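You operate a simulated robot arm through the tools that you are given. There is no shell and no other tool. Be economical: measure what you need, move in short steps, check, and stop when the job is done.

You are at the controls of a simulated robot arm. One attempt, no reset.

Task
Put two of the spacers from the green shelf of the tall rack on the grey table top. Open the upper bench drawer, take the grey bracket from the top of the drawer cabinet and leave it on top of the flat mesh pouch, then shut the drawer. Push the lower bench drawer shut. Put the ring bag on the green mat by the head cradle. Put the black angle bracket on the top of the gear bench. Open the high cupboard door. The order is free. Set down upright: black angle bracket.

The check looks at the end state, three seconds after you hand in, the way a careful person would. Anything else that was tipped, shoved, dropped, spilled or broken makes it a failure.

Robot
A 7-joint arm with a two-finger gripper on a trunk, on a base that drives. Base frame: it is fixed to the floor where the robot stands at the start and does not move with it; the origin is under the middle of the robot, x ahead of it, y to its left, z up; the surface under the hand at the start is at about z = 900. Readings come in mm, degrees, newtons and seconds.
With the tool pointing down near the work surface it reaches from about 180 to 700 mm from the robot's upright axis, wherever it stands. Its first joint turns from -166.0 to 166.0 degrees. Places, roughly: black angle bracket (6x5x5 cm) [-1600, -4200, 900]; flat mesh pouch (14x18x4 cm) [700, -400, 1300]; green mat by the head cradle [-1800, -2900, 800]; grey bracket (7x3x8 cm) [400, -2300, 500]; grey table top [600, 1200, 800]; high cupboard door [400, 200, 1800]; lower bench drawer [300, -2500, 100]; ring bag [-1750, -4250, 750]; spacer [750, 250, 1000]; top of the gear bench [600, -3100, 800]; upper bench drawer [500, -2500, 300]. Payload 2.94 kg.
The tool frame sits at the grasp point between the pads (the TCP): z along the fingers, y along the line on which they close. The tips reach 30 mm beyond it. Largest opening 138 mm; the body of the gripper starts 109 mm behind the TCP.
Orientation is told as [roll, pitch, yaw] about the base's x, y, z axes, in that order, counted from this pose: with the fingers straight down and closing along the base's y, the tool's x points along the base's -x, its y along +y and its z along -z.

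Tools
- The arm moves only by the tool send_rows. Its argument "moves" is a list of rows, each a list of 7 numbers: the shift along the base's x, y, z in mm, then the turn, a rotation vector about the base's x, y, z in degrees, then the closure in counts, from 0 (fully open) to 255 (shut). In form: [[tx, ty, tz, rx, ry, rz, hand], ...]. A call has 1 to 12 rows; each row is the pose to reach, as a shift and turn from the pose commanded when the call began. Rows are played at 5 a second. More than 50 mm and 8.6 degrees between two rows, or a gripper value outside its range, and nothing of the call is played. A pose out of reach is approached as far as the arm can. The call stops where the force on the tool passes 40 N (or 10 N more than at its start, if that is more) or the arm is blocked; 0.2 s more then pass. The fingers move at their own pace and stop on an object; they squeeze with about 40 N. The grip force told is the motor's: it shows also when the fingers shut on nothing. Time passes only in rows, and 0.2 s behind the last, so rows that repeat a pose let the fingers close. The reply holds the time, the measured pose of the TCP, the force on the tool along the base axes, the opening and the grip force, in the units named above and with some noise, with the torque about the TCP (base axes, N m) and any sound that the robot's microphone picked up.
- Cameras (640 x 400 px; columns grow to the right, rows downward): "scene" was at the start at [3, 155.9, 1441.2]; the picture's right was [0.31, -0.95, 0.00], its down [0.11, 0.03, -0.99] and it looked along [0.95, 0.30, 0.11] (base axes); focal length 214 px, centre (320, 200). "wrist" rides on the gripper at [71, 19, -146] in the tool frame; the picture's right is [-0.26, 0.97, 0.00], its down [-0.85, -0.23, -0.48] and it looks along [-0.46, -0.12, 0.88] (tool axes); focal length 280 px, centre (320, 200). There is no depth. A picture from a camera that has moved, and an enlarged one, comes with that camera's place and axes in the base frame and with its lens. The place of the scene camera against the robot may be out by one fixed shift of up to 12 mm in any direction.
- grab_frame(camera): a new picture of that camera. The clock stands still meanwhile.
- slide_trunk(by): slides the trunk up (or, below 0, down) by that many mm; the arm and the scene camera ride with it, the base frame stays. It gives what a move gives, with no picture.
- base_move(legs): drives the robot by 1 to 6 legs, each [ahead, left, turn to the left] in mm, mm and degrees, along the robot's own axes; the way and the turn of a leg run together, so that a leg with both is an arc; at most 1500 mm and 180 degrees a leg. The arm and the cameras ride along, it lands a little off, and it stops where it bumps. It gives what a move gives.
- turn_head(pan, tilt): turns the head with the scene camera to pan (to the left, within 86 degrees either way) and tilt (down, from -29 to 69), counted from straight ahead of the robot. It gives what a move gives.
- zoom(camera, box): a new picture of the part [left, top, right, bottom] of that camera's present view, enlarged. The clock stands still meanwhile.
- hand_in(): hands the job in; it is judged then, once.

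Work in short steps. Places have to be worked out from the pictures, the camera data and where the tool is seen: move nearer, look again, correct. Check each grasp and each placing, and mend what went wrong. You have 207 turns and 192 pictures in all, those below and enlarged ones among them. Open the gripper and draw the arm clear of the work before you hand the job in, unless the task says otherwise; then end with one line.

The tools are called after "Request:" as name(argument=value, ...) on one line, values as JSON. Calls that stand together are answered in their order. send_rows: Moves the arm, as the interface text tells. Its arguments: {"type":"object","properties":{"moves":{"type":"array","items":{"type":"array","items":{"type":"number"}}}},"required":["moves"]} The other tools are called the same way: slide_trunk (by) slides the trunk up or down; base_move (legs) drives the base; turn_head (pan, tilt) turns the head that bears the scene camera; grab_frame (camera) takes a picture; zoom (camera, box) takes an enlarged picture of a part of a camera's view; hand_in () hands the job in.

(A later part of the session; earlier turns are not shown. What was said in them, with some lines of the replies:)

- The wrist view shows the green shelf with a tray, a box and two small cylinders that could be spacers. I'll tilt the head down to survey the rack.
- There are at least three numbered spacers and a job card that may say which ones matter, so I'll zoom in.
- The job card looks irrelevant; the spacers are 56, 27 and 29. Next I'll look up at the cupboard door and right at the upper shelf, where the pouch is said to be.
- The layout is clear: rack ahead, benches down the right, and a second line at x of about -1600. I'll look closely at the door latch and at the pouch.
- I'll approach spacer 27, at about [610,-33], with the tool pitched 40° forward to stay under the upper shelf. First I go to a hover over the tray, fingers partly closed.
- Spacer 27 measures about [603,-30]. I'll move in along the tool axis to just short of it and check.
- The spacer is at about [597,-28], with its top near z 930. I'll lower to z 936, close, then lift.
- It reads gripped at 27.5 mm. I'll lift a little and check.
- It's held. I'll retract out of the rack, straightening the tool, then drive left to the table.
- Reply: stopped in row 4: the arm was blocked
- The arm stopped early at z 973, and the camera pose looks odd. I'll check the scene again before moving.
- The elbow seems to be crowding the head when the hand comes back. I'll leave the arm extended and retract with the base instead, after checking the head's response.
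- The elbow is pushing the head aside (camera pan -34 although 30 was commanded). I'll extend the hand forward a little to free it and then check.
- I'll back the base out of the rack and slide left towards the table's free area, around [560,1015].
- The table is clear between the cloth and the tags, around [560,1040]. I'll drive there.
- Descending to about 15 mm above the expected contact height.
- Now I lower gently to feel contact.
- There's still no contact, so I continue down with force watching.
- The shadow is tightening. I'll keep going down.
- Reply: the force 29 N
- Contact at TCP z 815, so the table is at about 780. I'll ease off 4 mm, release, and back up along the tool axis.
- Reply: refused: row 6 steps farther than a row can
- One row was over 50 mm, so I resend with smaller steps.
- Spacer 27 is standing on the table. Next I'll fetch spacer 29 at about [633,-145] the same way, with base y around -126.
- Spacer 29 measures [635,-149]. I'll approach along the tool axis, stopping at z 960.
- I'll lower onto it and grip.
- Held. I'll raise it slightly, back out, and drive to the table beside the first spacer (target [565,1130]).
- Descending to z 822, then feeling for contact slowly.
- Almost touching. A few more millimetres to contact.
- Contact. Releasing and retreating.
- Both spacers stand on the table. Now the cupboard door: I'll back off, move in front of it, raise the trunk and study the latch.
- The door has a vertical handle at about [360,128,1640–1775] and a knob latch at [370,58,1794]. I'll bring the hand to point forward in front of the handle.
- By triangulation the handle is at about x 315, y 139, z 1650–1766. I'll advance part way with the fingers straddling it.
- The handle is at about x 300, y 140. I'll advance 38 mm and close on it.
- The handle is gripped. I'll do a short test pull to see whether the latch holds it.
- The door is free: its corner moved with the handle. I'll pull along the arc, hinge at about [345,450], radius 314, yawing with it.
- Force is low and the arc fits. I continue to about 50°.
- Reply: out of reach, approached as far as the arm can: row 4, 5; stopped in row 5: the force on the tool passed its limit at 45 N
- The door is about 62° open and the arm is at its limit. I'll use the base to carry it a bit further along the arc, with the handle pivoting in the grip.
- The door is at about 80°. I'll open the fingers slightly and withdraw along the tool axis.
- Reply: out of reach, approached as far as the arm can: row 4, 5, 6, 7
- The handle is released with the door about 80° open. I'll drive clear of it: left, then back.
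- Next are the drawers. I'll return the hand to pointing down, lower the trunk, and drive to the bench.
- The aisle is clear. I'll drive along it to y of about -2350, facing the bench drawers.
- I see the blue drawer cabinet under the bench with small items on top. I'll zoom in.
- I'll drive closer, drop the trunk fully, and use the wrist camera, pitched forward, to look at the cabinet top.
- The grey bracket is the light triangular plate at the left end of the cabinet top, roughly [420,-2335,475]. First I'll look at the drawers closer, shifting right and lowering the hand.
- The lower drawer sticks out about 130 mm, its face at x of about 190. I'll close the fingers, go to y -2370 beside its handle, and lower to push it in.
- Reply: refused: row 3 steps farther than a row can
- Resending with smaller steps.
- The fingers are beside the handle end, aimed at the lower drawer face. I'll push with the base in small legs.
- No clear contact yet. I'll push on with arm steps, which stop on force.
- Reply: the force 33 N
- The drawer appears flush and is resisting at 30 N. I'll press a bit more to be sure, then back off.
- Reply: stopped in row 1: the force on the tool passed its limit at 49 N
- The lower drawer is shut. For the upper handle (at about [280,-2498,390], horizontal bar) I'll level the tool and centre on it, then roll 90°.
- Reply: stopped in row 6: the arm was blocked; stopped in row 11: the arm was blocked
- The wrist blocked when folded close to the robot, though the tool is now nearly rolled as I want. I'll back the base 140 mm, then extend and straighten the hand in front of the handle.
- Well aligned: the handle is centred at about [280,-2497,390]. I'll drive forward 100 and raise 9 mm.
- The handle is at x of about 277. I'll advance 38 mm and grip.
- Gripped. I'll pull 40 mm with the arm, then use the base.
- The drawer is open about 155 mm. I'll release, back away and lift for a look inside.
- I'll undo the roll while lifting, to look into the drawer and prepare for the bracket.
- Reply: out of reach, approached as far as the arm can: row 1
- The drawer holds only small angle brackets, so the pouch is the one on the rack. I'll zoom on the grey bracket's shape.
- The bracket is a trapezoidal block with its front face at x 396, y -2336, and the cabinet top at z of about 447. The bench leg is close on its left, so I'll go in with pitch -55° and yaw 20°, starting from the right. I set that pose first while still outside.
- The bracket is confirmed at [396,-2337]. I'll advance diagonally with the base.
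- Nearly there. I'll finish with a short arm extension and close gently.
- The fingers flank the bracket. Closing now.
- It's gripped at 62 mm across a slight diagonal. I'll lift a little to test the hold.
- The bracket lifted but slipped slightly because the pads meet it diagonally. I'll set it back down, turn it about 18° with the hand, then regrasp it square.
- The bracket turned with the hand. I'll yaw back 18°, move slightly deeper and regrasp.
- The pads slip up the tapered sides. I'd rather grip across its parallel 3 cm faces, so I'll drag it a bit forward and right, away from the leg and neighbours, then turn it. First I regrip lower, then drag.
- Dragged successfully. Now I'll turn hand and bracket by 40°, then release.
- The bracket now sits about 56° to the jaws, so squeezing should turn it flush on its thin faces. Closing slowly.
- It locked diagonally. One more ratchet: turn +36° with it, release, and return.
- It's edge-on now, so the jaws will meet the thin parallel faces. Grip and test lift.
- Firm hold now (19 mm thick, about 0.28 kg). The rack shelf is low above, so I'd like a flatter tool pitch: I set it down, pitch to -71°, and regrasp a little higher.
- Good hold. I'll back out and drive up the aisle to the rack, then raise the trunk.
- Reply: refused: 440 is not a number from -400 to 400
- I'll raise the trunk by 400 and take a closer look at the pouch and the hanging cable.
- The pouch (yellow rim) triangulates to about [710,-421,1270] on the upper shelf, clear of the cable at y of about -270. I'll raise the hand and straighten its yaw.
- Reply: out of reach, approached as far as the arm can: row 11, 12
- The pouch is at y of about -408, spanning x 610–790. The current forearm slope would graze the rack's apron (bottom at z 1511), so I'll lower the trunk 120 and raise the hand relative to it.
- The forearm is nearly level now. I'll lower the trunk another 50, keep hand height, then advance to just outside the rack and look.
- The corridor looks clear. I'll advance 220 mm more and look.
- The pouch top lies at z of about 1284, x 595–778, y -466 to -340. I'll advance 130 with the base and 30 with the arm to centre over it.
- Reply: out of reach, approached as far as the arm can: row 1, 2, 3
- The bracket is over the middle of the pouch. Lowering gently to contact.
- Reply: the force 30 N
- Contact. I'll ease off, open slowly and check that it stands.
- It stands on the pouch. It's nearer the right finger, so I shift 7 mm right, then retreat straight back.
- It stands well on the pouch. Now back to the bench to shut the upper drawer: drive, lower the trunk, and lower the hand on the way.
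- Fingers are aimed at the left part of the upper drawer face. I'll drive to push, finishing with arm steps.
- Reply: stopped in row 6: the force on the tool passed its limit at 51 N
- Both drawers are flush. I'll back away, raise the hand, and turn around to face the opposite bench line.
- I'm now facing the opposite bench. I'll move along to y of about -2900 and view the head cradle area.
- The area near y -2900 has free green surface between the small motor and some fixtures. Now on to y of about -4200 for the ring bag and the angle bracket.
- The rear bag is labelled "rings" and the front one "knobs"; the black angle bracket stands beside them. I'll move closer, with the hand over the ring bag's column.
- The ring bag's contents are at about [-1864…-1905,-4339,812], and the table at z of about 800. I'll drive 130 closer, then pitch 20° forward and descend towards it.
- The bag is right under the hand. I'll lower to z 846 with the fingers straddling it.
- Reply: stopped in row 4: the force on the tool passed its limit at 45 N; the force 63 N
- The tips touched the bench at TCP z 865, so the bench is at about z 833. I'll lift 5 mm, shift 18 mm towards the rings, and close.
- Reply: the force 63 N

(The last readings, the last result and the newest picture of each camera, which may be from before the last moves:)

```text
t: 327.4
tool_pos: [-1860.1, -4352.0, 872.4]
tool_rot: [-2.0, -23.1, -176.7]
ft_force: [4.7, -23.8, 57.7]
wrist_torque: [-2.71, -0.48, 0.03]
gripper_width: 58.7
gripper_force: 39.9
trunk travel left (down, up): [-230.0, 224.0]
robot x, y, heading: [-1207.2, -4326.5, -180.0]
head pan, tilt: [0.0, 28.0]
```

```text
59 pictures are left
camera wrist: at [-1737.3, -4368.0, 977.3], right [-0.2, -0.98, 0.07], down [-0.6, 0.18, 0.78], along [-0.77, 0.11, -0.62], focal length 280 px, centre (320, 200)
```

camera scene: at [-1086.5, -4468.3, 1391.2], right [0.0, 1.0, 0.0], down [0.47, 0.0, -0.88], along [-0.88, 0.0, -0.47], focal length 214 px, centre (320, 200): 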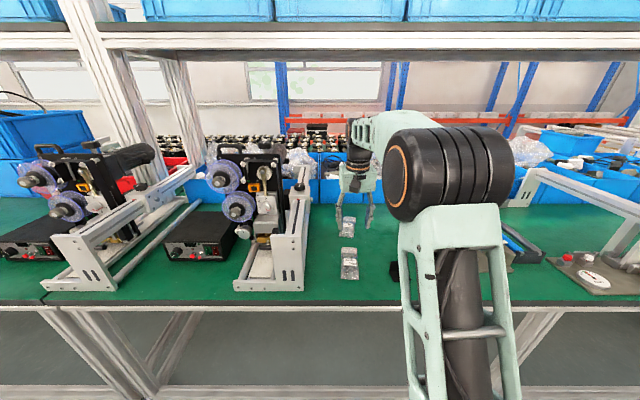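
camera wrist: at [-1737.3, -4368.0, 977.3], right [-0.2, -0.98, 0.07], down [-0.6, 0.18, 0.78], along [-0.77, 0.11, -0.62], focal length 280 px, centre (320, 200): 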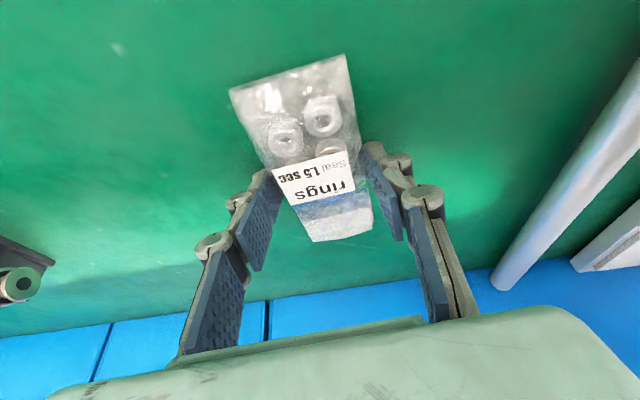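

The bag is gripped across its label end, with the fingers pressing the table. Lift gently and look.

Request:
send_rows(moves=[[0, 0, 10, 0, 0, 0, 255], [0, 0, 30, 0, 0, 0, 255], [0, 0, 50, 0, 0, 0, 255]])

Request:
grab_frame(camera="wrist")

```text
t: 328.2
tool_pos: [-1858.0, -4343.6, 905.8]
tool_rot: [-2.4, -21.2, -177.0]
ft_force: [-0.1, -0.6, -0.6]
wrist_torque: [0.0, 0.01, 0.02]
gripper_width: 58.9
gripper_force: 39.8
trunk travel left (down, up): [-230.0, 224.0]
robot x, y, heading: [-1207.4, -4329.9, -180.0]
head pan, tilt: [0.0, 28.0]
```

```text
58 pictures are left
camera wrist: at [-1738.5, -4361.0, 1014.5], right [-0.21, -0.98, 0.06], down [-0.63, 0.18, 0.76], along [-0.75, 0.12, -0.65], focal length 280 px, centre (320, 200)
```

wrist: 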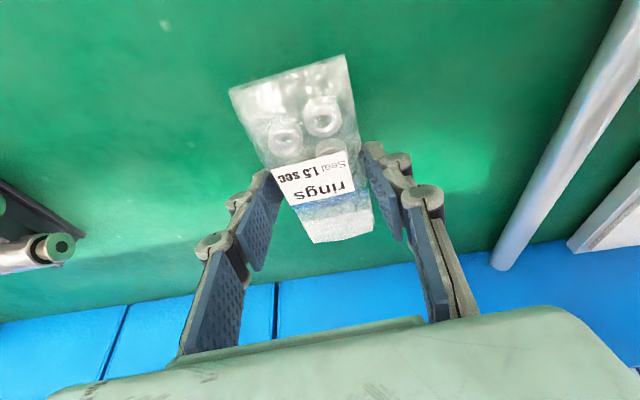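

The bag is held. I'll lift it higher, back off, and drive along to the mat area near y of about -2960.

Request:
send_rows(moves=[[0, 0, 40, 0, 0, 0, 255], [0, 0, 80, 0, 0, 0, 255], [0, 0, 110, 0, 0, 0, 255]])

Request:
base_move(legs=[[-350, 0, 0], [0, -1374, 0]])

Request:
grab_frame(camera="scene")

Request:
grab_frame(camera="wrist")

```text
t: 329.0
tool_pos: [-1855.5, -4346.3, 1017.7]
tool_rot: [-2.2, -21.5, -176.9]
ft_force: [-0.2, -0.4, -0.2]
wrist_torque: [0.02, 0.01, 0.01]
gripper_width: 58.9
gripper_force: 40.3
trunk travel left (down, up): [-230.0, 224.0]
robot x, y, heading: [-1208.0, -4327.4, -179.9]
head pan, tilt: [0.0, 28.0]
```

```text
t: 342.9
tool_pos: [-1522.2, -3007.1, 1016.5]
tool_rot: [-2.2, -21.5, -175.8]
ft_force: [0.3, 0.1, -1.1]
wrist_torque: [-0.01, 0.02, -0.04]
gripper_width: 58.8
gripper_force: 40.0
trunk travel left (down, up): [-230.0, 224.0]
robot x, y, heading: [-869.8, -2974.1, -178.7]
head pan, tilt: [0.0, 28.0]
```

```text
57 pictures are left
camera scene: at [-879.7, -3116.1, 1391.2], right [-0.02, 1.0, 0.0], down [0.47, 0.01, -0.88], along [-0.88, -0.02, -0.47], focal length 214 px, centre (320, 200)
```

scene: 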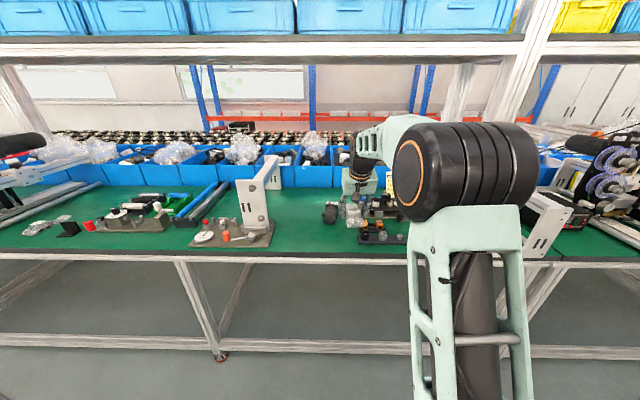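

```text
56 pictures are left
camera wrist: at [-1402.5, -3021.0, 1125.8], right [-0.19, -0.98, 0.06], down [-0.63, 0.17, 0.76], along [-0.76, 0.1, -0.64], focal length 280 px, centre (320, 200)
```

wrist: 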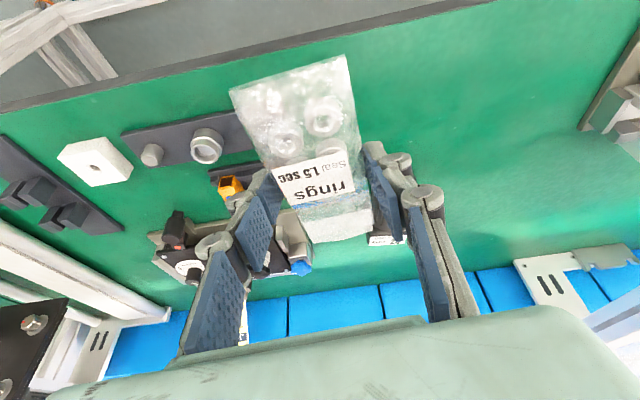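

Request:
zoom(camera="wrist", box=[0, 80, 320, 300])

Request:
zoom(camera="scene", box=[310, 170, 450, 260])

```text
1.82 times, centred on (160, 190) of wrist
camera zoom: at [-1402.5, -3021.0, 1125.8], right [-0.19, -0.98, 0.06], down [-0.63, 0.17, 0.76], along [-0.76, 0.1, -0.64], focal length 510 px, centre (611, 218)
```

zoom: 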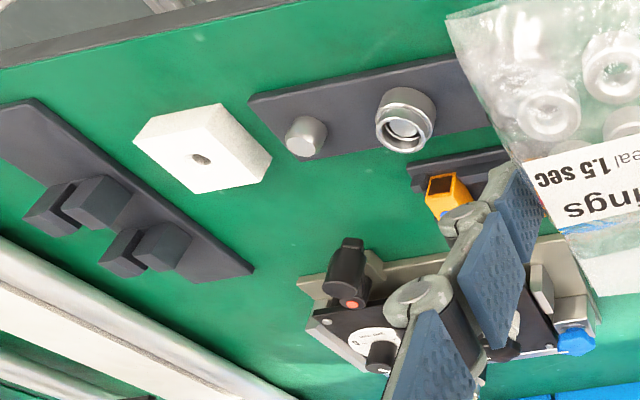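

```text
4.44 times, centred on (380, 215) of scene
camera zoom: at [-879.7, -3116.1, 1391.2], right [-0.02, 1.0, 0.0], down [0.47, 0.01, -0.88], along [-0.88, -0.02, -0.47], focal length 953 px, centre (53, 133)
```

zoom: 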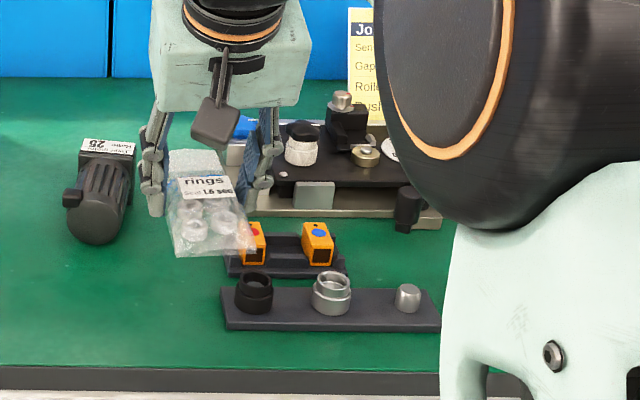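

The head cradle seems to be the small black holder with the two yellow heads at about [-1650,-2910]. Free green mat lies just left of it, so I'll set the bag at about [-1660,-3003].

Request:
base_move(legs=[[138, 0, -1.2]])

Request:
grab_frame(camera="wrist")

Request:
zoom(camera="scene", box=[290, 170, 450, 290])

```text
t: 344.2
tool_pos: [-1657.8, -2994.4, 1018.1]
tool_rot: [-2.2, -21.5, -177.0]
ft_force: [0.9, -1.1, -1.1]
wrist_torque: [0.0, 0.01, -0.04]
gripper_width: 58.7
gripper_force: 39.9
trunk travel left (down, up): [-230.0, 224.0]
robot x, y, heading: [-1008.4, -2974.7, -179.8]
head pan, tilt: [0.0, 28.0]
```

```text
53 pictures are left
camera wrist: at [-1538.1, -3011.3, 1125.7], right [-0.21, -0.98, 0.06], down [-0.62, 0.18, 0.76], along [-0.76, 0.12, -0.65], focal length 280 px, centre (320, 200)
```

wrist: 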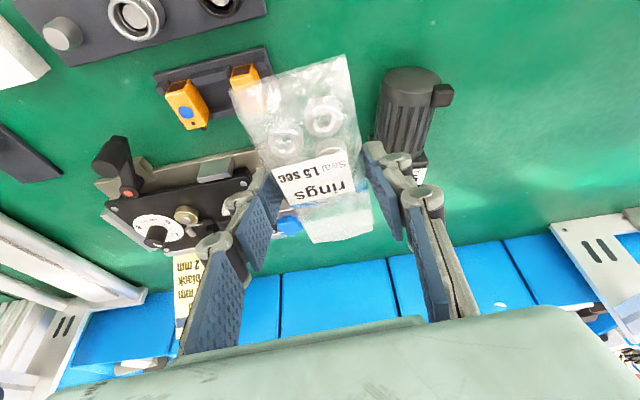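

```text
3.33 times, centred on (370, 230) of scene
camera zoom: at [-1017.4, -3117.4, 1391.2], right [0.0, 1.0, 0.0], down [0.47, 0.0, -0.88], along [-0.88, 0.0, -0.47], focal length 715 px, centre (153, 100)
```

zoom: 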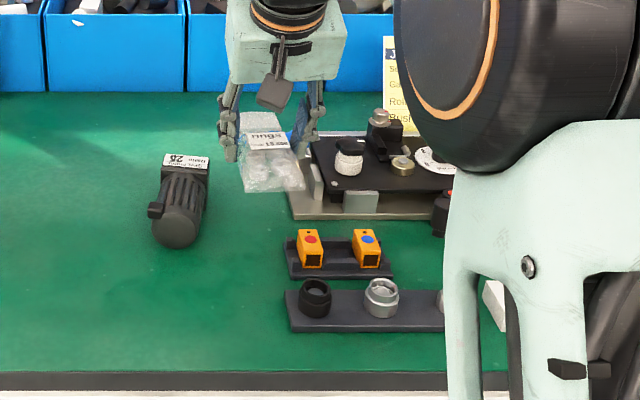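

I'll turn the bag 12° to line it up and lower it at about [-1640,-3008], clear of motor and cradle.

Request:
send_rows(moves=[[6, -5, -30, 0, 0, -4, 255], [12, -10, -60, 0, 0, -8, 255], [18, -14, -90, 0, 0, -12, 255], [18, -14, -115, 0, 0, -12, 255], [18, -14, -128, 0, 0, -12, 255], [18, -14, -128, 0, 0, -12, 255]])

Request:
grab_frame(camera="wrist")

```text
t: 345.6
tool_pos: [-1639.2, -3009.4, 889.6]
tool_rot: [-2.2, -21.5, 171.0]
ft_force: [0.1, -0.6, -1.0]
wrist_torque: [0.01, 0.02, 0.0]
gripper_width: 58.8
gripper_force: 40.1
trunk travel left (down, up): [-230.0, 224.0]
robot x, y, heading: [-1006.3, -2976.9, -179.9]
head pan, tilt: [0.0, 28.0]
```

```text
51 pictures are left
camera wrist: at [-1525.3, -3050.9, 997.3], right [-0.4, -0.91, 0.06], down [-0.57, 0.3, 0.76], along [-0.71, 0.27, -0.64], focal length 280 px, centre (320, 200)
```

wrist: 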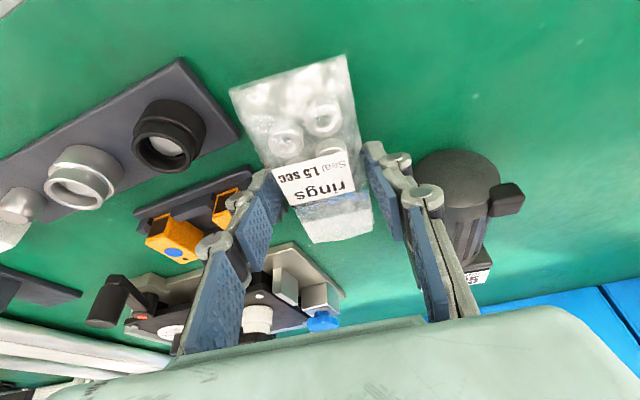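

The motor is close to the right finger. I'll shift 32 mm towards the front edge and 6 mm left, then lower.

Request:
send_rows(moves=[[16, -3, 0, 0, 0, 0, 255], [32, -7, 0, 0, 0, 0, 255], [32, -7, -6, 0, 0, 0, 255], [32, -7, -10, 0, 0, 0, 255], [32, -7, -13, 0, 0, 0, 255]])

Request:
grab_frame(camera="wrist")

```text
t: 346.8
tool_pos: [-1607.3, -3014.0, 877.9]
tool_rot: [-2.2, -21.5, 171.0]
ft_force: [-0.5, 0.3, -0.9]
wrist_torque: [0.02, 0.02, 0.0]
gripper_width: 58.9
gripper_force: 40.3
trunk travel left (down, up): [-230.0, 224.0]
robot x, y, heading: [-1006.6, -2977.3, -180.0]
head pan, tilt: [0.0, 28.0]
```

```text
50 pictures are left
camera wrist: at [-1494.8, -3056.4, 985.2], right [-0.4, -0.91, 0.06], down [-0.57, 0.3, 0.76], along [-0.71, 0.27, -0.65], focal length 280 px, centre (320, 200)
```

wrist: 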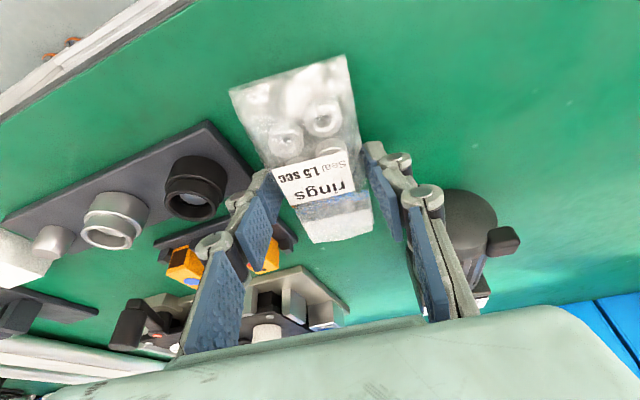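

I move another 10 mm away from the plate, then lower to contact.

Request:
send_rows(moves=[[0, -10, 0, 0, 0, 0, 255], [0, -10, -3, 0, 0, 0, 255], [0, -10, -6, 0, 0, 0, 255], [0, -10, -9, 0, 0, 0, 255]])

```text
t: 347.8
tool_pos: [-1607.5, -3024.9, 872.4]
tool_rot: [-2.0, -22.1, 170.9]
ft_force: [3.9, 1.6, 24.6]
wrist_torque: [-0.81, 0.07, 0.13]
gripper_width: 59.0
gripper_force: 39.5
trunk travel left (down, up): [-230.0, 224.0]
robot x, y, heading: [-1005.3, -2980.4, -179.8]
head pan, tilt: [0.0, 28.0]
```

Contact at z 872. Releasing and lifting straight up.

Request:
send_rows(moves=[[0, 0, 4, 0, 0, 0, 230], [0, 0, 4, 0, 0, 0, 130], [0, 0, 4, 0, 0, 0, 90], [0, 0, 4, 0, 0, 0, 90], [0, 0, 30, 0, 0, 0, 90], [0, 0, 70, 0, 0, 0, 90], [0, 0, 110, 0, 0, 0, 90], [0, 0, 150, 0, 0, 0, 90]])

Request:
grab_frame(camera="wrist")

Request:
zoom(camera="scene", box=[290, 170, 450, 290])

```text
t: 349.6
tool_pos: [-1608.3, -3025.5, 1020.6]
tool_rot: [-2.2, -21.5, 171.0]
ft_force: [-0.5, -0.4, -0.3]
wrist_torque: [-0.01, -0.02, 0.02]
gripper_width: 89.2
gripper_force: 0.1
trunk travel left (down, up): [-230.0, 224.0]
robot x, y, heading: [-1006.5, -2978.0, -180.0]
head pan, tilt: [0.0, 28.0]
```

```text
49 pictures are left
camera wrist: at [-1494.3, -3066.9, 1128.2], right [-0.41, -0.91, 0.06], down [-0.57, 0.3, 0.76], along [-0.71, 0.27, -0.65], focal length 280 px, centre (320, 200)
```

wrist: 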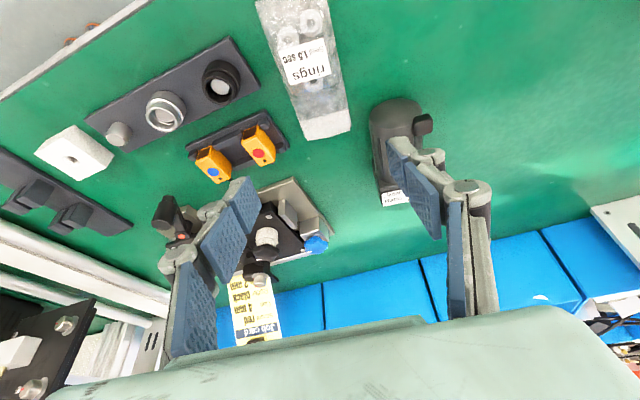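

```text
3.33 times, centred on (370, 230) of scene
camera zoom: at [-1017.1, -3117.4, 1391.2], right [0.0, 1.0, 0.0], down [0.47, 0.0, -0.88], along [-0.88, 0.0, -0.47], focal length 715 px, centre (153, 100)
```

zoom: 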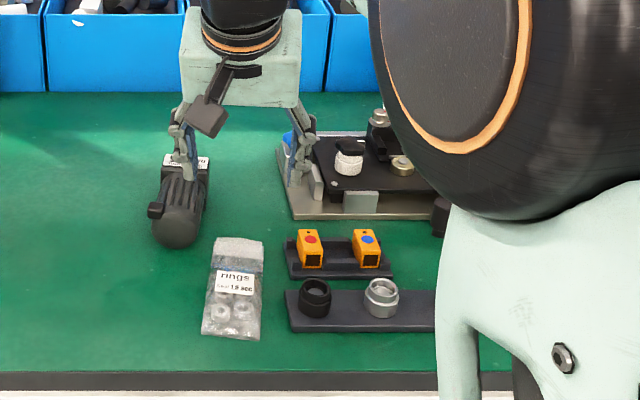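

The ring bag lies on the mat by the head cradle. Now the black angle bracket near [-1600,-4200]: back off, drive left, and view it from above.

Request:
base_move(legs=[[-250, 0, 0], [0, 1175, 0], [190, 0, 0]])

Request:
send_rows(moves=[[10, 0, 0, 0, -7, 4, 90], [20, 0, 0, 0, -14, 8, 90], [30, 0, 0, 0, -21, 12, 90], [30, 0, 0, 0, -21, 12, 90]])

Request:
grab_frame(camera="wrist")

```text
t: 362.7
tool_pos: [-1555.4, -4190.8, 1019.8]
tool_rot: [-2.3, -21.5, 170.3]
ft_force: [-0.5, -0.2, -0.2]
wrist_torque: [-0.04, -0.01, 0.01]
gripper_width: 89.6
gripper_force: 0.0
trunk travel left (down, up): [-230.0, 224.0]
robot x, y, heading: [-955.0, -4147.2, 179.5]
head pan, tilt: [0.0, 28.0]
```

```text
t: 363.7
tool_pos: [-1525.6, -4192.0, 1018.5]
tool_rot: [-3.5, -0.6, -177.3]
ft_force: [-0.1, 0.3, 0.4]
wrist_torque: [0.0, 0.03, -0.01]
gripper_width: 89.5
gripper_force: 0.1
trunk travel left (down, up): [-230.0, 224.0]
robot x, y, heading: [-957.4, -4147.8, 179.3]
head pan, tilt: [0.0, 28.0]
```

```text
47 pictures are left
camera wrist: at [-1452.7, -4213.4, 1163.2], right [-0.22, -0.97, -0.06], down [-0.85, 0.16, 0.5], along [-0.47, 0.15, -0.87], focal length 280 px, centre (320, 200)
```

wrist: 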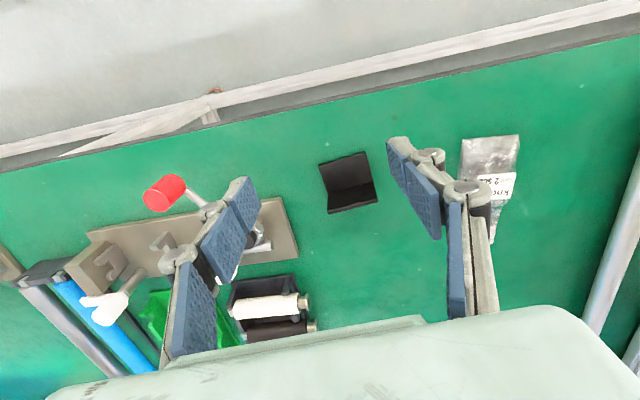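

The bracket is square to y, centred at about [-1603,-4200], with its upright plate on the far side. I'll level the tool and lower around it at x -1617.

Request:
send_rows(moves=[[-25, -3, -20, -1.5, 0, -1, 90], [-50, -6, -50, -3.5, 0, -2.7, 90], [-75, -8, -80, -3.5, 0, -2.7, 90], [-90, -8, -105, -3.5, 0, -2.7, 90], [-90, -8, -105, -3.5, 0, -2.7, 90]])

Request:
grab_frame(camera="wrist")

```text
t: 364.9
tool_pos: [-1617.1, -4198.9, 913.8]
tool_rot: [0.1, -0.8, 179.9]
ft_force: [0.0, -0.1, 0.3]
wrist_torque: [0.01, 0.0, -0.02]
gripper_width: 89.3
gripper_force: 0.0
trunk travel left (down, up): [-230.0, 224.0]
robot x, y, heading: [-951.1, -4149.8, 179.1]
head pan, tilt: [0.0, 28.0]
```

```text
46 pictures are left
camera wrist: at [-1545.5, -4215.7, 1058.3], right [-0.26, -0.96, 0.0], down [-0.84, 0.23, 0.49], along [-0.47, 0.12, -0.87], focal length 280 px, centre (320, 200)
```

wrist: 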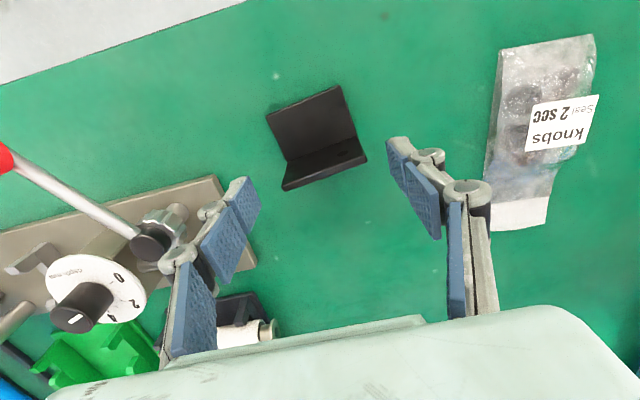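

The upright plate is at x of about -1619. I'll lower to z 875 and close.

Request:
send_rows(moves=[[0, 1, -20, 0, 0, 0, 90], [0, 1, -37, 0, 0, 0, 90], [0, 1, -37, 0, 0, 0, 120], [0, 1, -37, 0, 0, 0, 160], [0, 1, -37, 0, 0, 0, 200], [0, 1, -37, 0, 0, 0, 255], [0, 1, -37, 0, 0, 0, 255]])

Request:
grab_frame(camera="wrist")

```text
t: 366.5
tool_pos: [-1616.7, -4198.8, 876.9]
tool_rot: [0.0, -0.7, -180.0]
ft_force: [0.0, -0.6, 1.2]
wrist_torque: [-0.11, 0.0, 0.02]
gripper_width: 58.8
gripper_force: 40.4
trunk travel left (down, up): [-230.0, 224.0]
robot x, y, heading: [-952.9, -4150.2, 179.5]
head pan, tilt: [0.0, 28.0]
```

```text
45 pictures are left
camera wrist: at [-1544.8, -4215.6, 1021.0], right [-0.26, -0.97, 0.0], down [-0.84, 0.23, 0.49], along [-0.47, 0.12, -0.87], focal length 280 px, centre (320, 200)
```

wrist: 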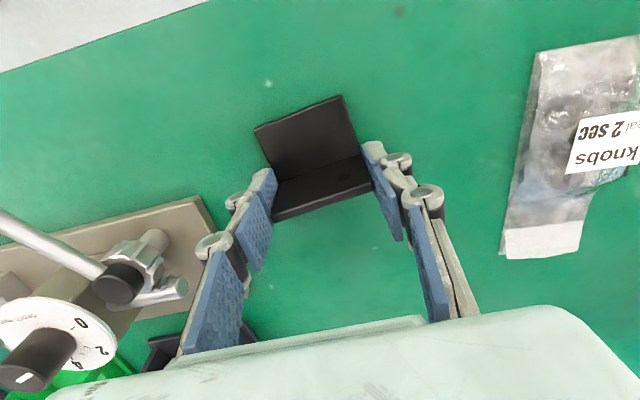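

Gripped at 58.8 mm. I'll lift 60 mm and check for any slip or tilt.

Request:
send_rows(moves=[[0, 0, 15, 0, 0, 0, 255], [0, 0, 40, 0, 0, 0, 255], [0, 0, 70, 0, 0, 0, 255], [0, 0, 105, 0, 0, 0, 255]])

Request:
grab_frame(camera="wrist")

Request:
zoom(camera="scene", box=[300, 150, 420, 240])

```text
t: 367.5
tool_pos: [-1617.3, -4198.7, 982.2]
tool_rot: [0.0, -0.6, 180.0]
ft_force: [0.2, -1.1, -1.3]
wrist_torque: [0.02, 0.04, 0.02]
gripper_width: 59.0
gripper_force: 40.3
trunk travel left (down, up): [-230.0, 224.0]
robot x, y, heading: [-957.5, -4148.8, 179.4]
head pan, tilt: [0.0, 28.0]
```

```text
44 pictures are left
camera wrist: at [-1543.7, -4216.6, 1126.6], right [-0.26, -0.97, 0.0], down [-0.84, 0.23, 0.49], along [-0.47, 0.12, -0.87], focal length 280 px, centre (320, 200)
```

wrist: 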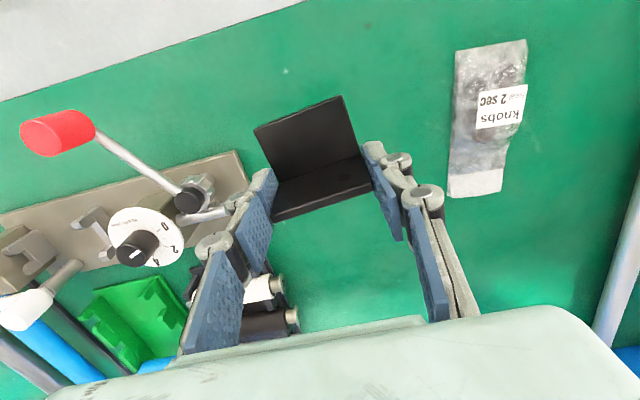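

```text
4.44 times, centred on (360, 195) of scene
camera zoom: at [-965.9, -4289.1, 1391.2], right [0.01, 1.0, 0.0], down [0.47, -0.01, -0.88], along [-0.88, 0.01, -0.47], focal length 953 px, centre (142, 222)
```

zoom: 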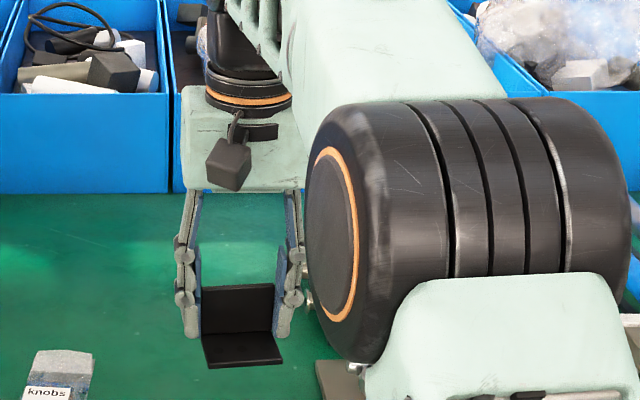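

The bracket is held upright. I'll back off, turn around and drive to the gear bench near y -3100.

Request:
base_move(legs=[[-330, 0, 0], [0, 0, -90], [0, 0, -90], [0, 1000, 0]])

Request:
turn_head(pan=0, tilt=25)

Request:
grab_frame(camera="scene")

```text
t: 386.3
tool_pos: [73.8, -3096.7, 981.3]
tool_rot: [0.0, -0.7, -1.9]
ft_force: [-0.2, 0.3, -1.3]
wrist_torque: [-0.05, -0.02, 0.02]
gripper_width: 58.8
gripper_force: 40.1
trunk travel left (down, up): [-230.0, 224.0]
robot x, y, heading: [-590.1, -3127.3, -2.7]
head pan, tilt: [0.0, 28.0]
```

```text
t: 386.9
tool_pos: [74.7, -3096.6, 981.9]
tool_rot: [-0.1, -0.6, -2.0]
ft_force: [-0.5, -0.2, -1.7]
wrist_torque: [0.0, -0.02, 0.0]
gripper_width: 58.8
gripper_force: 39.8
trunk travel left (down, up): [-230.0, 224.0]
robot x, y, heading: [-591.6, -3123.5, -2.8]
head pan, tilt: [0.0, 25.0]
```

```text
42 pictures are left
camera scene: at [-571.1, -2997.2, 1396.0], right [-0.04, -1.0, 0.0], down [-0.42, 0.02, -0.91], along [0.91, -0.04, -0.42], focal length 214 px, centre (320, 200)
```

scene: 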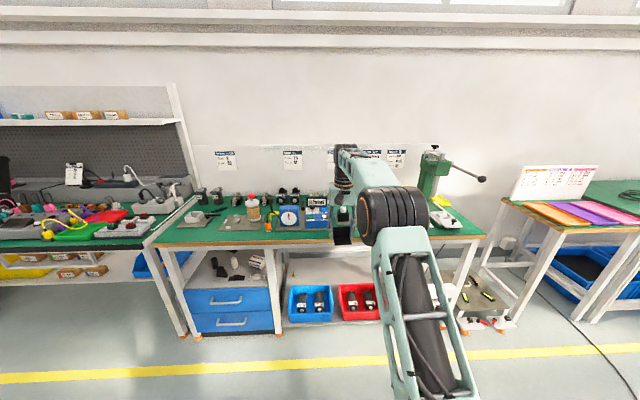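

This drawer bench spans y -2270 to -3830, so it is the gear bench. I'll zoom to find free space on its top.

Request:
zoom(camera="scene", box=[150, 160, 500, 270])

Request:
grab_frame(camera="wrist")

```text
1.83 times, centred on (325, 215) of scene
camera zoom: at [-571.1, -2997.2, 1396.0], right [-0.04, -1.0, 0.0], down [-0.42, 0.02, -0.91], along [0.91, -0.04, -0.42], focal length 392 px, centre (311, 173)
```

zoom: 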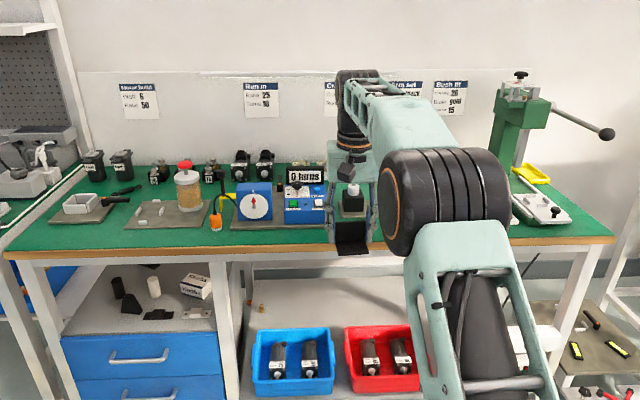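

```text
40 pictures are left
camera wrist: at [1.9, -3073.8, 1126.4], right [0.29, 0.96, 0.0], down [0.84, -0.26, 0.49], along [0.46, -0.14, -0.87], focal length 280 px, centre (320, 200)
```

wrist: 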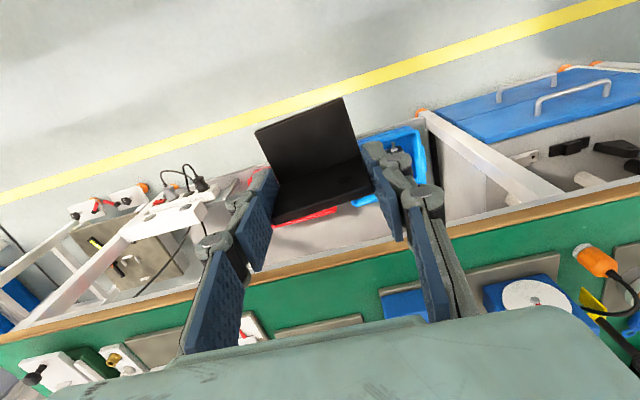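

There's a free strip at the bench front, x of about 304–419 at y of about -3160. I'll aim to set the bracket there with its upright plate at [378,-3152].

Request:
base_move(legs=[[0, -86, 2.8], [250, 0, 0]])

Request:
grab_frame(camera="wrist")

Request:
grab_frame(camera="scene")

```text
t: 389.8
tool_pos: [323.9, -3145.0, 982.0]
tool_rot: [0.0, -0.7, 1.3]
ft_force: [0.0, -1.6, -2.3]
wrist_torque: [0.0, -0.05, 0.0]
gripper_width: 58.9
gripper_force: 39.5
trunk travel left (down, up): [-230.0, 224.0]
robot x, y, heading: [-333.3, -3210.1, 0.9]
head pan, tilt: [0.0, 25.0]
```

```text
39 pictures are left
camera wrist: at [251.5, -3125.5, 1126.5], right [0.24, 0.97, 0.0], down [0.85, -0.21, 0.49], along [0.47, -0.11, -0.87], focal length 280 px, centre (320, 200)
```

wrist: 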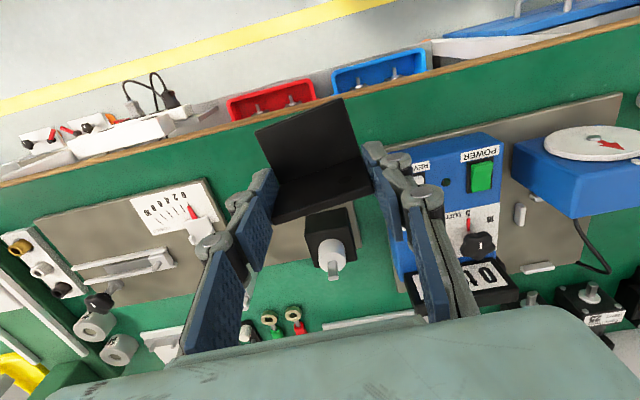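

```text
38 pictures are left
camera scene: at [-325.1, -3080.5, 1396.0], right [0.01, -1.0, 0.0], down [-0.42, 0.0, -0.91], along [0.91, 0.01, -0.42], focal length 214 px, centre (320, 200)
```

scene: 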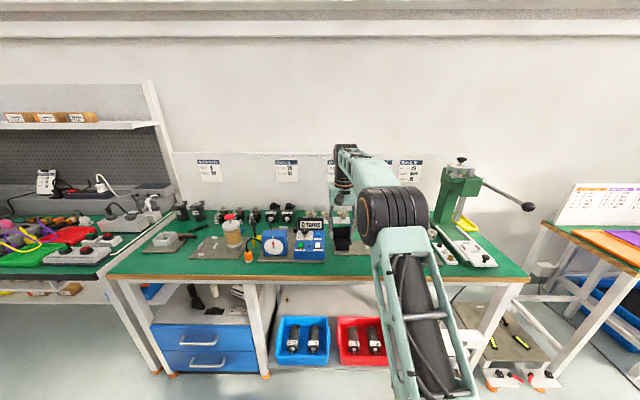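

Clearest free patch is around [350,-3195], between the scale plate and the device plate. I'll shift the base right 40 and ahead 46.

Request:
base_move(legs=[[46, -40, -0.9]])

Request:
send_rows(moves=[[0, 0, -35, 0, 0, 0, 255], [0, 0, -70, 0, 0, 0, 255], [0, 0, -90, 0, 0, 0, 255], [0, 0, -90, 0, 0, 0, 255]])

Request:
grab_frame(camera="wrist")

```text
t: 390.8
tool_pos: [372.0, -3194.5, 981.5]
tool_rot: [0.0, -0.7, 0.4]
ft_force: [-0.4, 0.1, -1.0]
wrist_torque: [-0.02, 0.01, 0.01]
gripper_width: 59.0
gripper_force: 39.7
trunk travel left (down, up): [-230.0, 224.0]
robot x, y, heading: [-293.0, -3249.6, -0.4]
head pan, tilt: [0.0, 25.0]
```

```text
t: 391.8
tool_pos: [371.3, -3193.3, 891.3]
tool_rot: [0.0, -0.5, 0.4]
ft_force: [0.2, -0.3, -0.8]
wrist_torque: [0.0, -0.06, -0.01]
gripper_width: 58.6
gripper_force: 39.2
trunk travel left (down, up): [-230.0, 224.0]
robot x, y, heading: [-288.0, -3248.7, 0.0]
head pan, tilt: [0.0, 25.0]
```

```text
37 pictures are left
camera wrist: at [298.7, -3173.7, 1035.7], right [0.25, 0.97, 0.0], down [0.85, -0.22, 0.49], along [0.47, -0.12, -0.87], focal length 280 px, centre (320, 200)
```

wrist: 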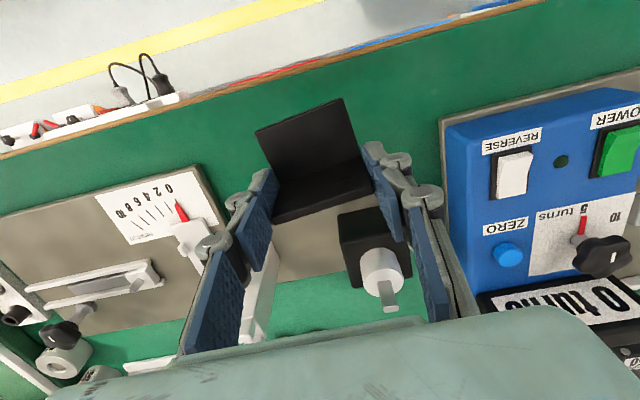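

The bracket is over the free strip. Nudge 8 mm inward, then lower towards contact.

Request:
send_rows(moves=[[8, 0, -20, 0, 0, 0, 255], [8, 0, -35, 0, 0, 0, 255], [8, 0, -42, 0, 0, 0, 255], [8, 0, -47, 0, 0, 0, 255], [8, 0, -51, 0, 0, 0, 255]])

Request:
zoom(camera="wrist", box=[200, 60, 420, 280])

```text
t: 393.0
tool_pos: [380.4, -3193.6, 842.1]
tool_rot: [0.0, -0.7, 0.4]
ft_force: [-0.4, -0.6, -1.2]
wrist_torque: [-0.02, 0.01, 0.03]
gripper_width: 58.7
gripper_force: 40.4
trunk travel left (down, up): [-230.0, 224.0]
robot x, y, heading: [-289.0, -3254.2, -0.4]
head pan, tilt: [0.0, 25.0]
```

```text
1.82 times, centred on (310, 170) of wrist
camera zoom: at [307.0, -3173.3, 985.6], right [0.25, 0.97, 0.0], down [0.84, -0.22, 0.49], along [0.47, -0.12, -0.87], focal length 510 px, centre (338, 254)
```

zoom: 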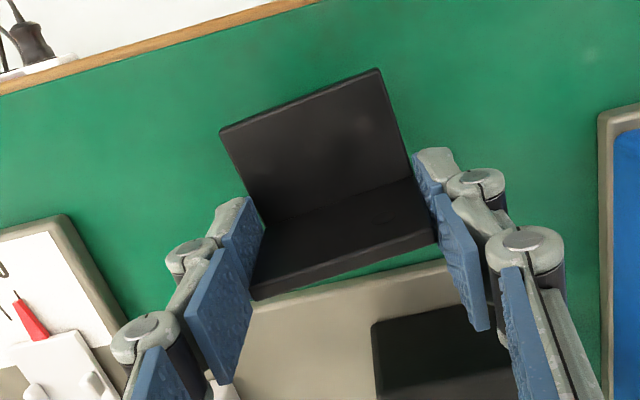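

Clear gap to the plate behind. Continuing down in small steps to contact.

Request:
send_rows(moves=[[0, 0, -3, 0, 0, 0, 255], [0, 0, -6, 0, 0, 0, 255], [0, 0, -9, 0, 0, 0, 255], [0, 0, -12, 0, 0, 0, 255]])

```text
t: 394.0
tool_pos: [379.9, -3195.0, 828.8]
tool_rot: [0.0, -0.7, 0.4]
ft_force: [-0.6, 0.5, -1.7]
wrist_torque: [-0.02, 0.01, -0.01]
gripper_width: 58.9
gripper_force: 40.3
trunk travel left (down, up): [-230.0, 224.0]
robot x, y, heading: [-288.1, -3248.4, -0.3]
head pan, tilt: [0.0, 25.0]
```

Request:
send_rows(moves=[[0, 0, -3, 0, 0, 0, 255], [0, 0, -6, 0, 0, 0, 255], [0, 0, -9, 0, 0, 0, 255]])

Request:
zoom(camera="wrist", box=[200, 60, 420, 280])

```text
t: 394.8
tool_pos: [378.8, -3194.9, 820.7]
tool_rot: [0.0, -0.5, 0.4]
ft_force: [0.1, -0.3, -1.3]
wrist_torque: [0.01, 0.01, 0.01]
gripper_width: 58.9
gripper_force: 39.6
trunk travel left (down, up): [-230.0, 224.0]
robot x, y, heading: [-287.3, -3246.5, -0.1]
head pan, tilt: [0.0, 25.0]
```

```text
1.82 times, centred on (310, 170) of wrist
camera zoom: at [306.4, -3173.4, 964.7], right [0.25, 0.97, 0.0], down [0.85, -0.22, 0.49], along [0.47, -0.12, -0.87], focal length 510 px, centre (338, 254)
```

zoom: 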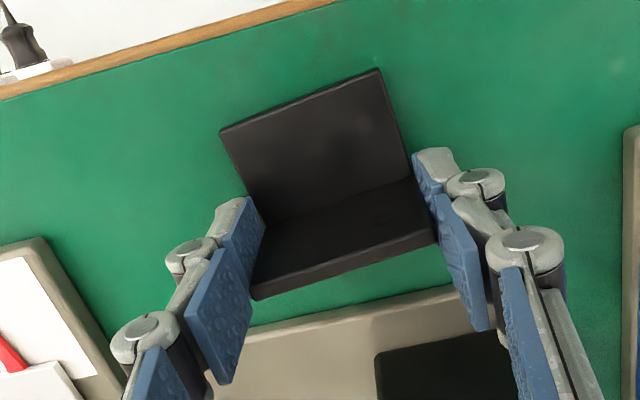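

Request:
send_rows(moves=[[0, 0, -3, 0, 0, 0, 255], [0, 0, -6, 0, 0, 0, 255], [0, 0, -9, 0, 0, 0, 255], [0, 0, -12, 0, 0, 0, 255]])

```text
t: 395.8
tool_pos: [380.4, -3193.0, 815.3]
tool_rot: [0.0, -1.4, 0.4]
ft_force: [-3.4, 0.9, 36.8]
wrist_torque: [-0.25, 0.3, -0.04]
gripper_width: 59.3
gripper_force: 39.9
trunk travel left (down, up): [-230.0, 224.0]
robot x, y, heading: [-290.9, -3250.3, -0.1]
head pan, tilt: [0.0, 25.0]
```

Contact at z of about 815 (bench at about 772). I'll ease up 4 mm, open gently and rise.

Request:
send_rows(moves=[[0, 0, 3, 0, 0, 0, 255], [0, 0, 4, 0, 0, 0, 180], [0, 0, 4, 0, 0, 0, 110], [0, 0, 4, 0, 0, 0, 100], [0, 0, 25, 0, 0, 0, 100], [0, 0, 65, 0, 0, 0, 100], [0, 0, 110, 0, 0, 0, 100], [0, 0, 155, 0, 0, 0, 100], [0, 0, 200, 0, 0, 0, 100]])

Request:
grab_frame(camera="wrist")

Request:
base_move(legs=[[-420, 0, 0]])

Request:
turn_head(pan=10, tilt=25)

Request:
grab_frame(camera="scene")

```text
t: 397.8
tool_pos: [378.9, -3192.0, 1007.8]
tool_rot: [0.0, -0.7, 0.5]
ft_force: [-0.1, 0.9, 0.1]
wrist_torque: [0.01, 0.02, 0.02]
gripper_width: 83.9
gripper_force: 0.0
trunk travel left (down, up): [-230.0, 224.0]
robot x, y, heading: [-291.0, -3246.9, -0.4]
head pan, tilt: [0.0, 25.0]
```

```text
34 pictures are left
camera wrist: at [306.1, -3172.5, 1152.2], right [0.25, 0.97, 0.0], down [0.85, -0.22, 0.48], along [0.47, -0.12, -0.87], focal length 280 px, centre (320, 200)
```

wrist: 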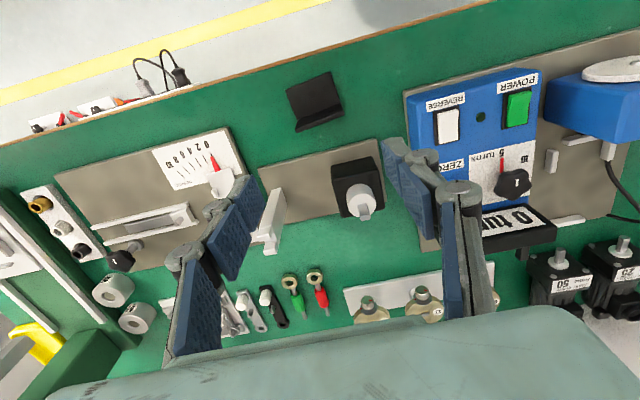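

```text
t: 400.5
tool_pos: [-49.5, -3195.0, 1006.9]
tool_rot: [0.0, -0.7, 0.1]
ft_force: [0.5, 0.1, -0.4]
wrist_torque: [0.02, 0.0, 0.01]
gripper_width: 84.0
gripper_force: 0.0
trunk travel left (down, up): [-230.0, 224.0]
robot x, y, heading: [-723.4, -3245.3, -0.3]
head pan, tilt: [0.0, 25.0]
```

```text
t: 401.2
tool_pos: [-49.2, -3195.6, 1006.9]
tool_rot: [0.0, -0.7, 0.1]
ft_force: [0.0, 0.1, 0.1]
wrist_torque: [-0.02, 0.0, 0.0]
gripper_width: 83.6
gripper_force: 0.0
trunk travel left (down, up): [-230.0, 224.0]
robot x, y, heading: [-721.1, -3246.5, -0.6]
head pan, tilt: [10.0, 25.0]
```

```text
33 pictures are left
camera scene: at [-707.2, -3101.2, 1396.0], right [0.16, -0.99, 0.0], down [-0.42, -0.07, -0.91], along [0.89, 0.15, -0.42], focal length 214 px, centre (320, 200)
```

scene: 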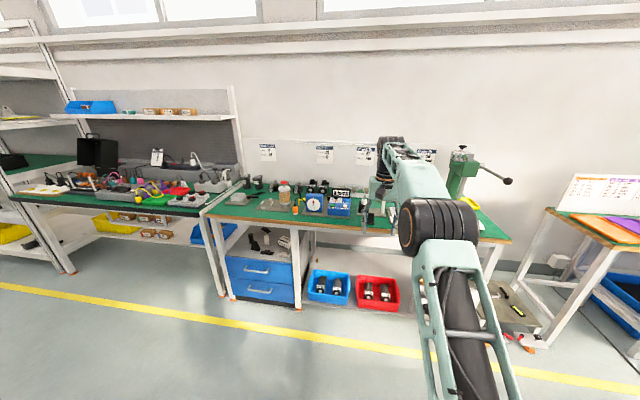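

The bracket stands upright on the gear bench. I'll do a quick verification of the drawers, and of the pouch and door at the rack.

Request:
zoom(camera="scene", box=[200, 180, 400, 310])

Request:
turn_head(pan=55, tilt=5)

Request:
grab_frame(camera="scene")

```text
3.08 times, centred on (300, 245) of scene
camera zoom: at [-707.2, -3101.2, 1396.0], right [0.16, -0.99, 0.0], down [-0.42, -0.07, -0.91], along [0.89, 0.15, -0.42], focal length 660 px, centre (382, 62)
```

zoom: 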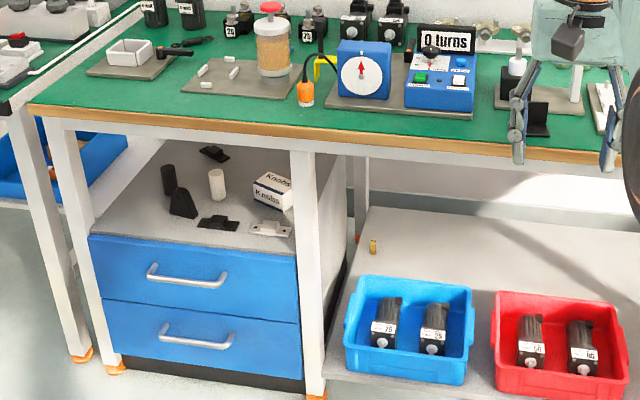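

```text
t: 402.3
tool_pos: [-49.7, -3194.8, 1006.6]
tool_rot: [0.0, -0.7, 0.1]
ft_force: [-0.2, -0.1, 0.2]
wrist_torque: [0.0, -0.06, 0.0]
gripper_width: 83.8
gripper_force: 0.0
trunk travel left (down, up): [-230.0, 224.0]
robot x, y, heading: [-715.4, -3247.8, -0.4]
head pan, tilt: [55.0, 5.0]
```

```text
31 pictures are left
camera scene: at [-744.6, -3041.6, 1428.4], right [0.81, -0.58, 0.0], down [-0.05, -0.07, -1.0], along [0.58, 0.81, -0.09], focal length 214 px, centre (320, 200)
```

scene: 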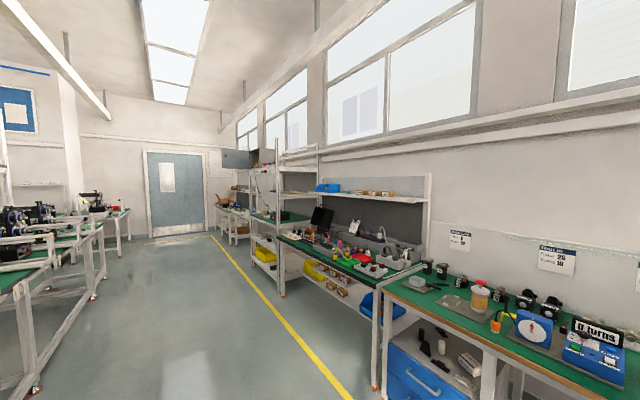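

Drawers are shut, the angle bracket is upright, the door is open and the arm is clear with the gripper open. Handing in.

Request:
hand_in()

```text
The job is handed in.
```

I carried out every item and handed the job in; no result came back. My last views of the spacers, the ring bag and the grey bracket on the pouch are from when I released them; the drawers, the open door and the upright angle bracket I saw in the final pictures.
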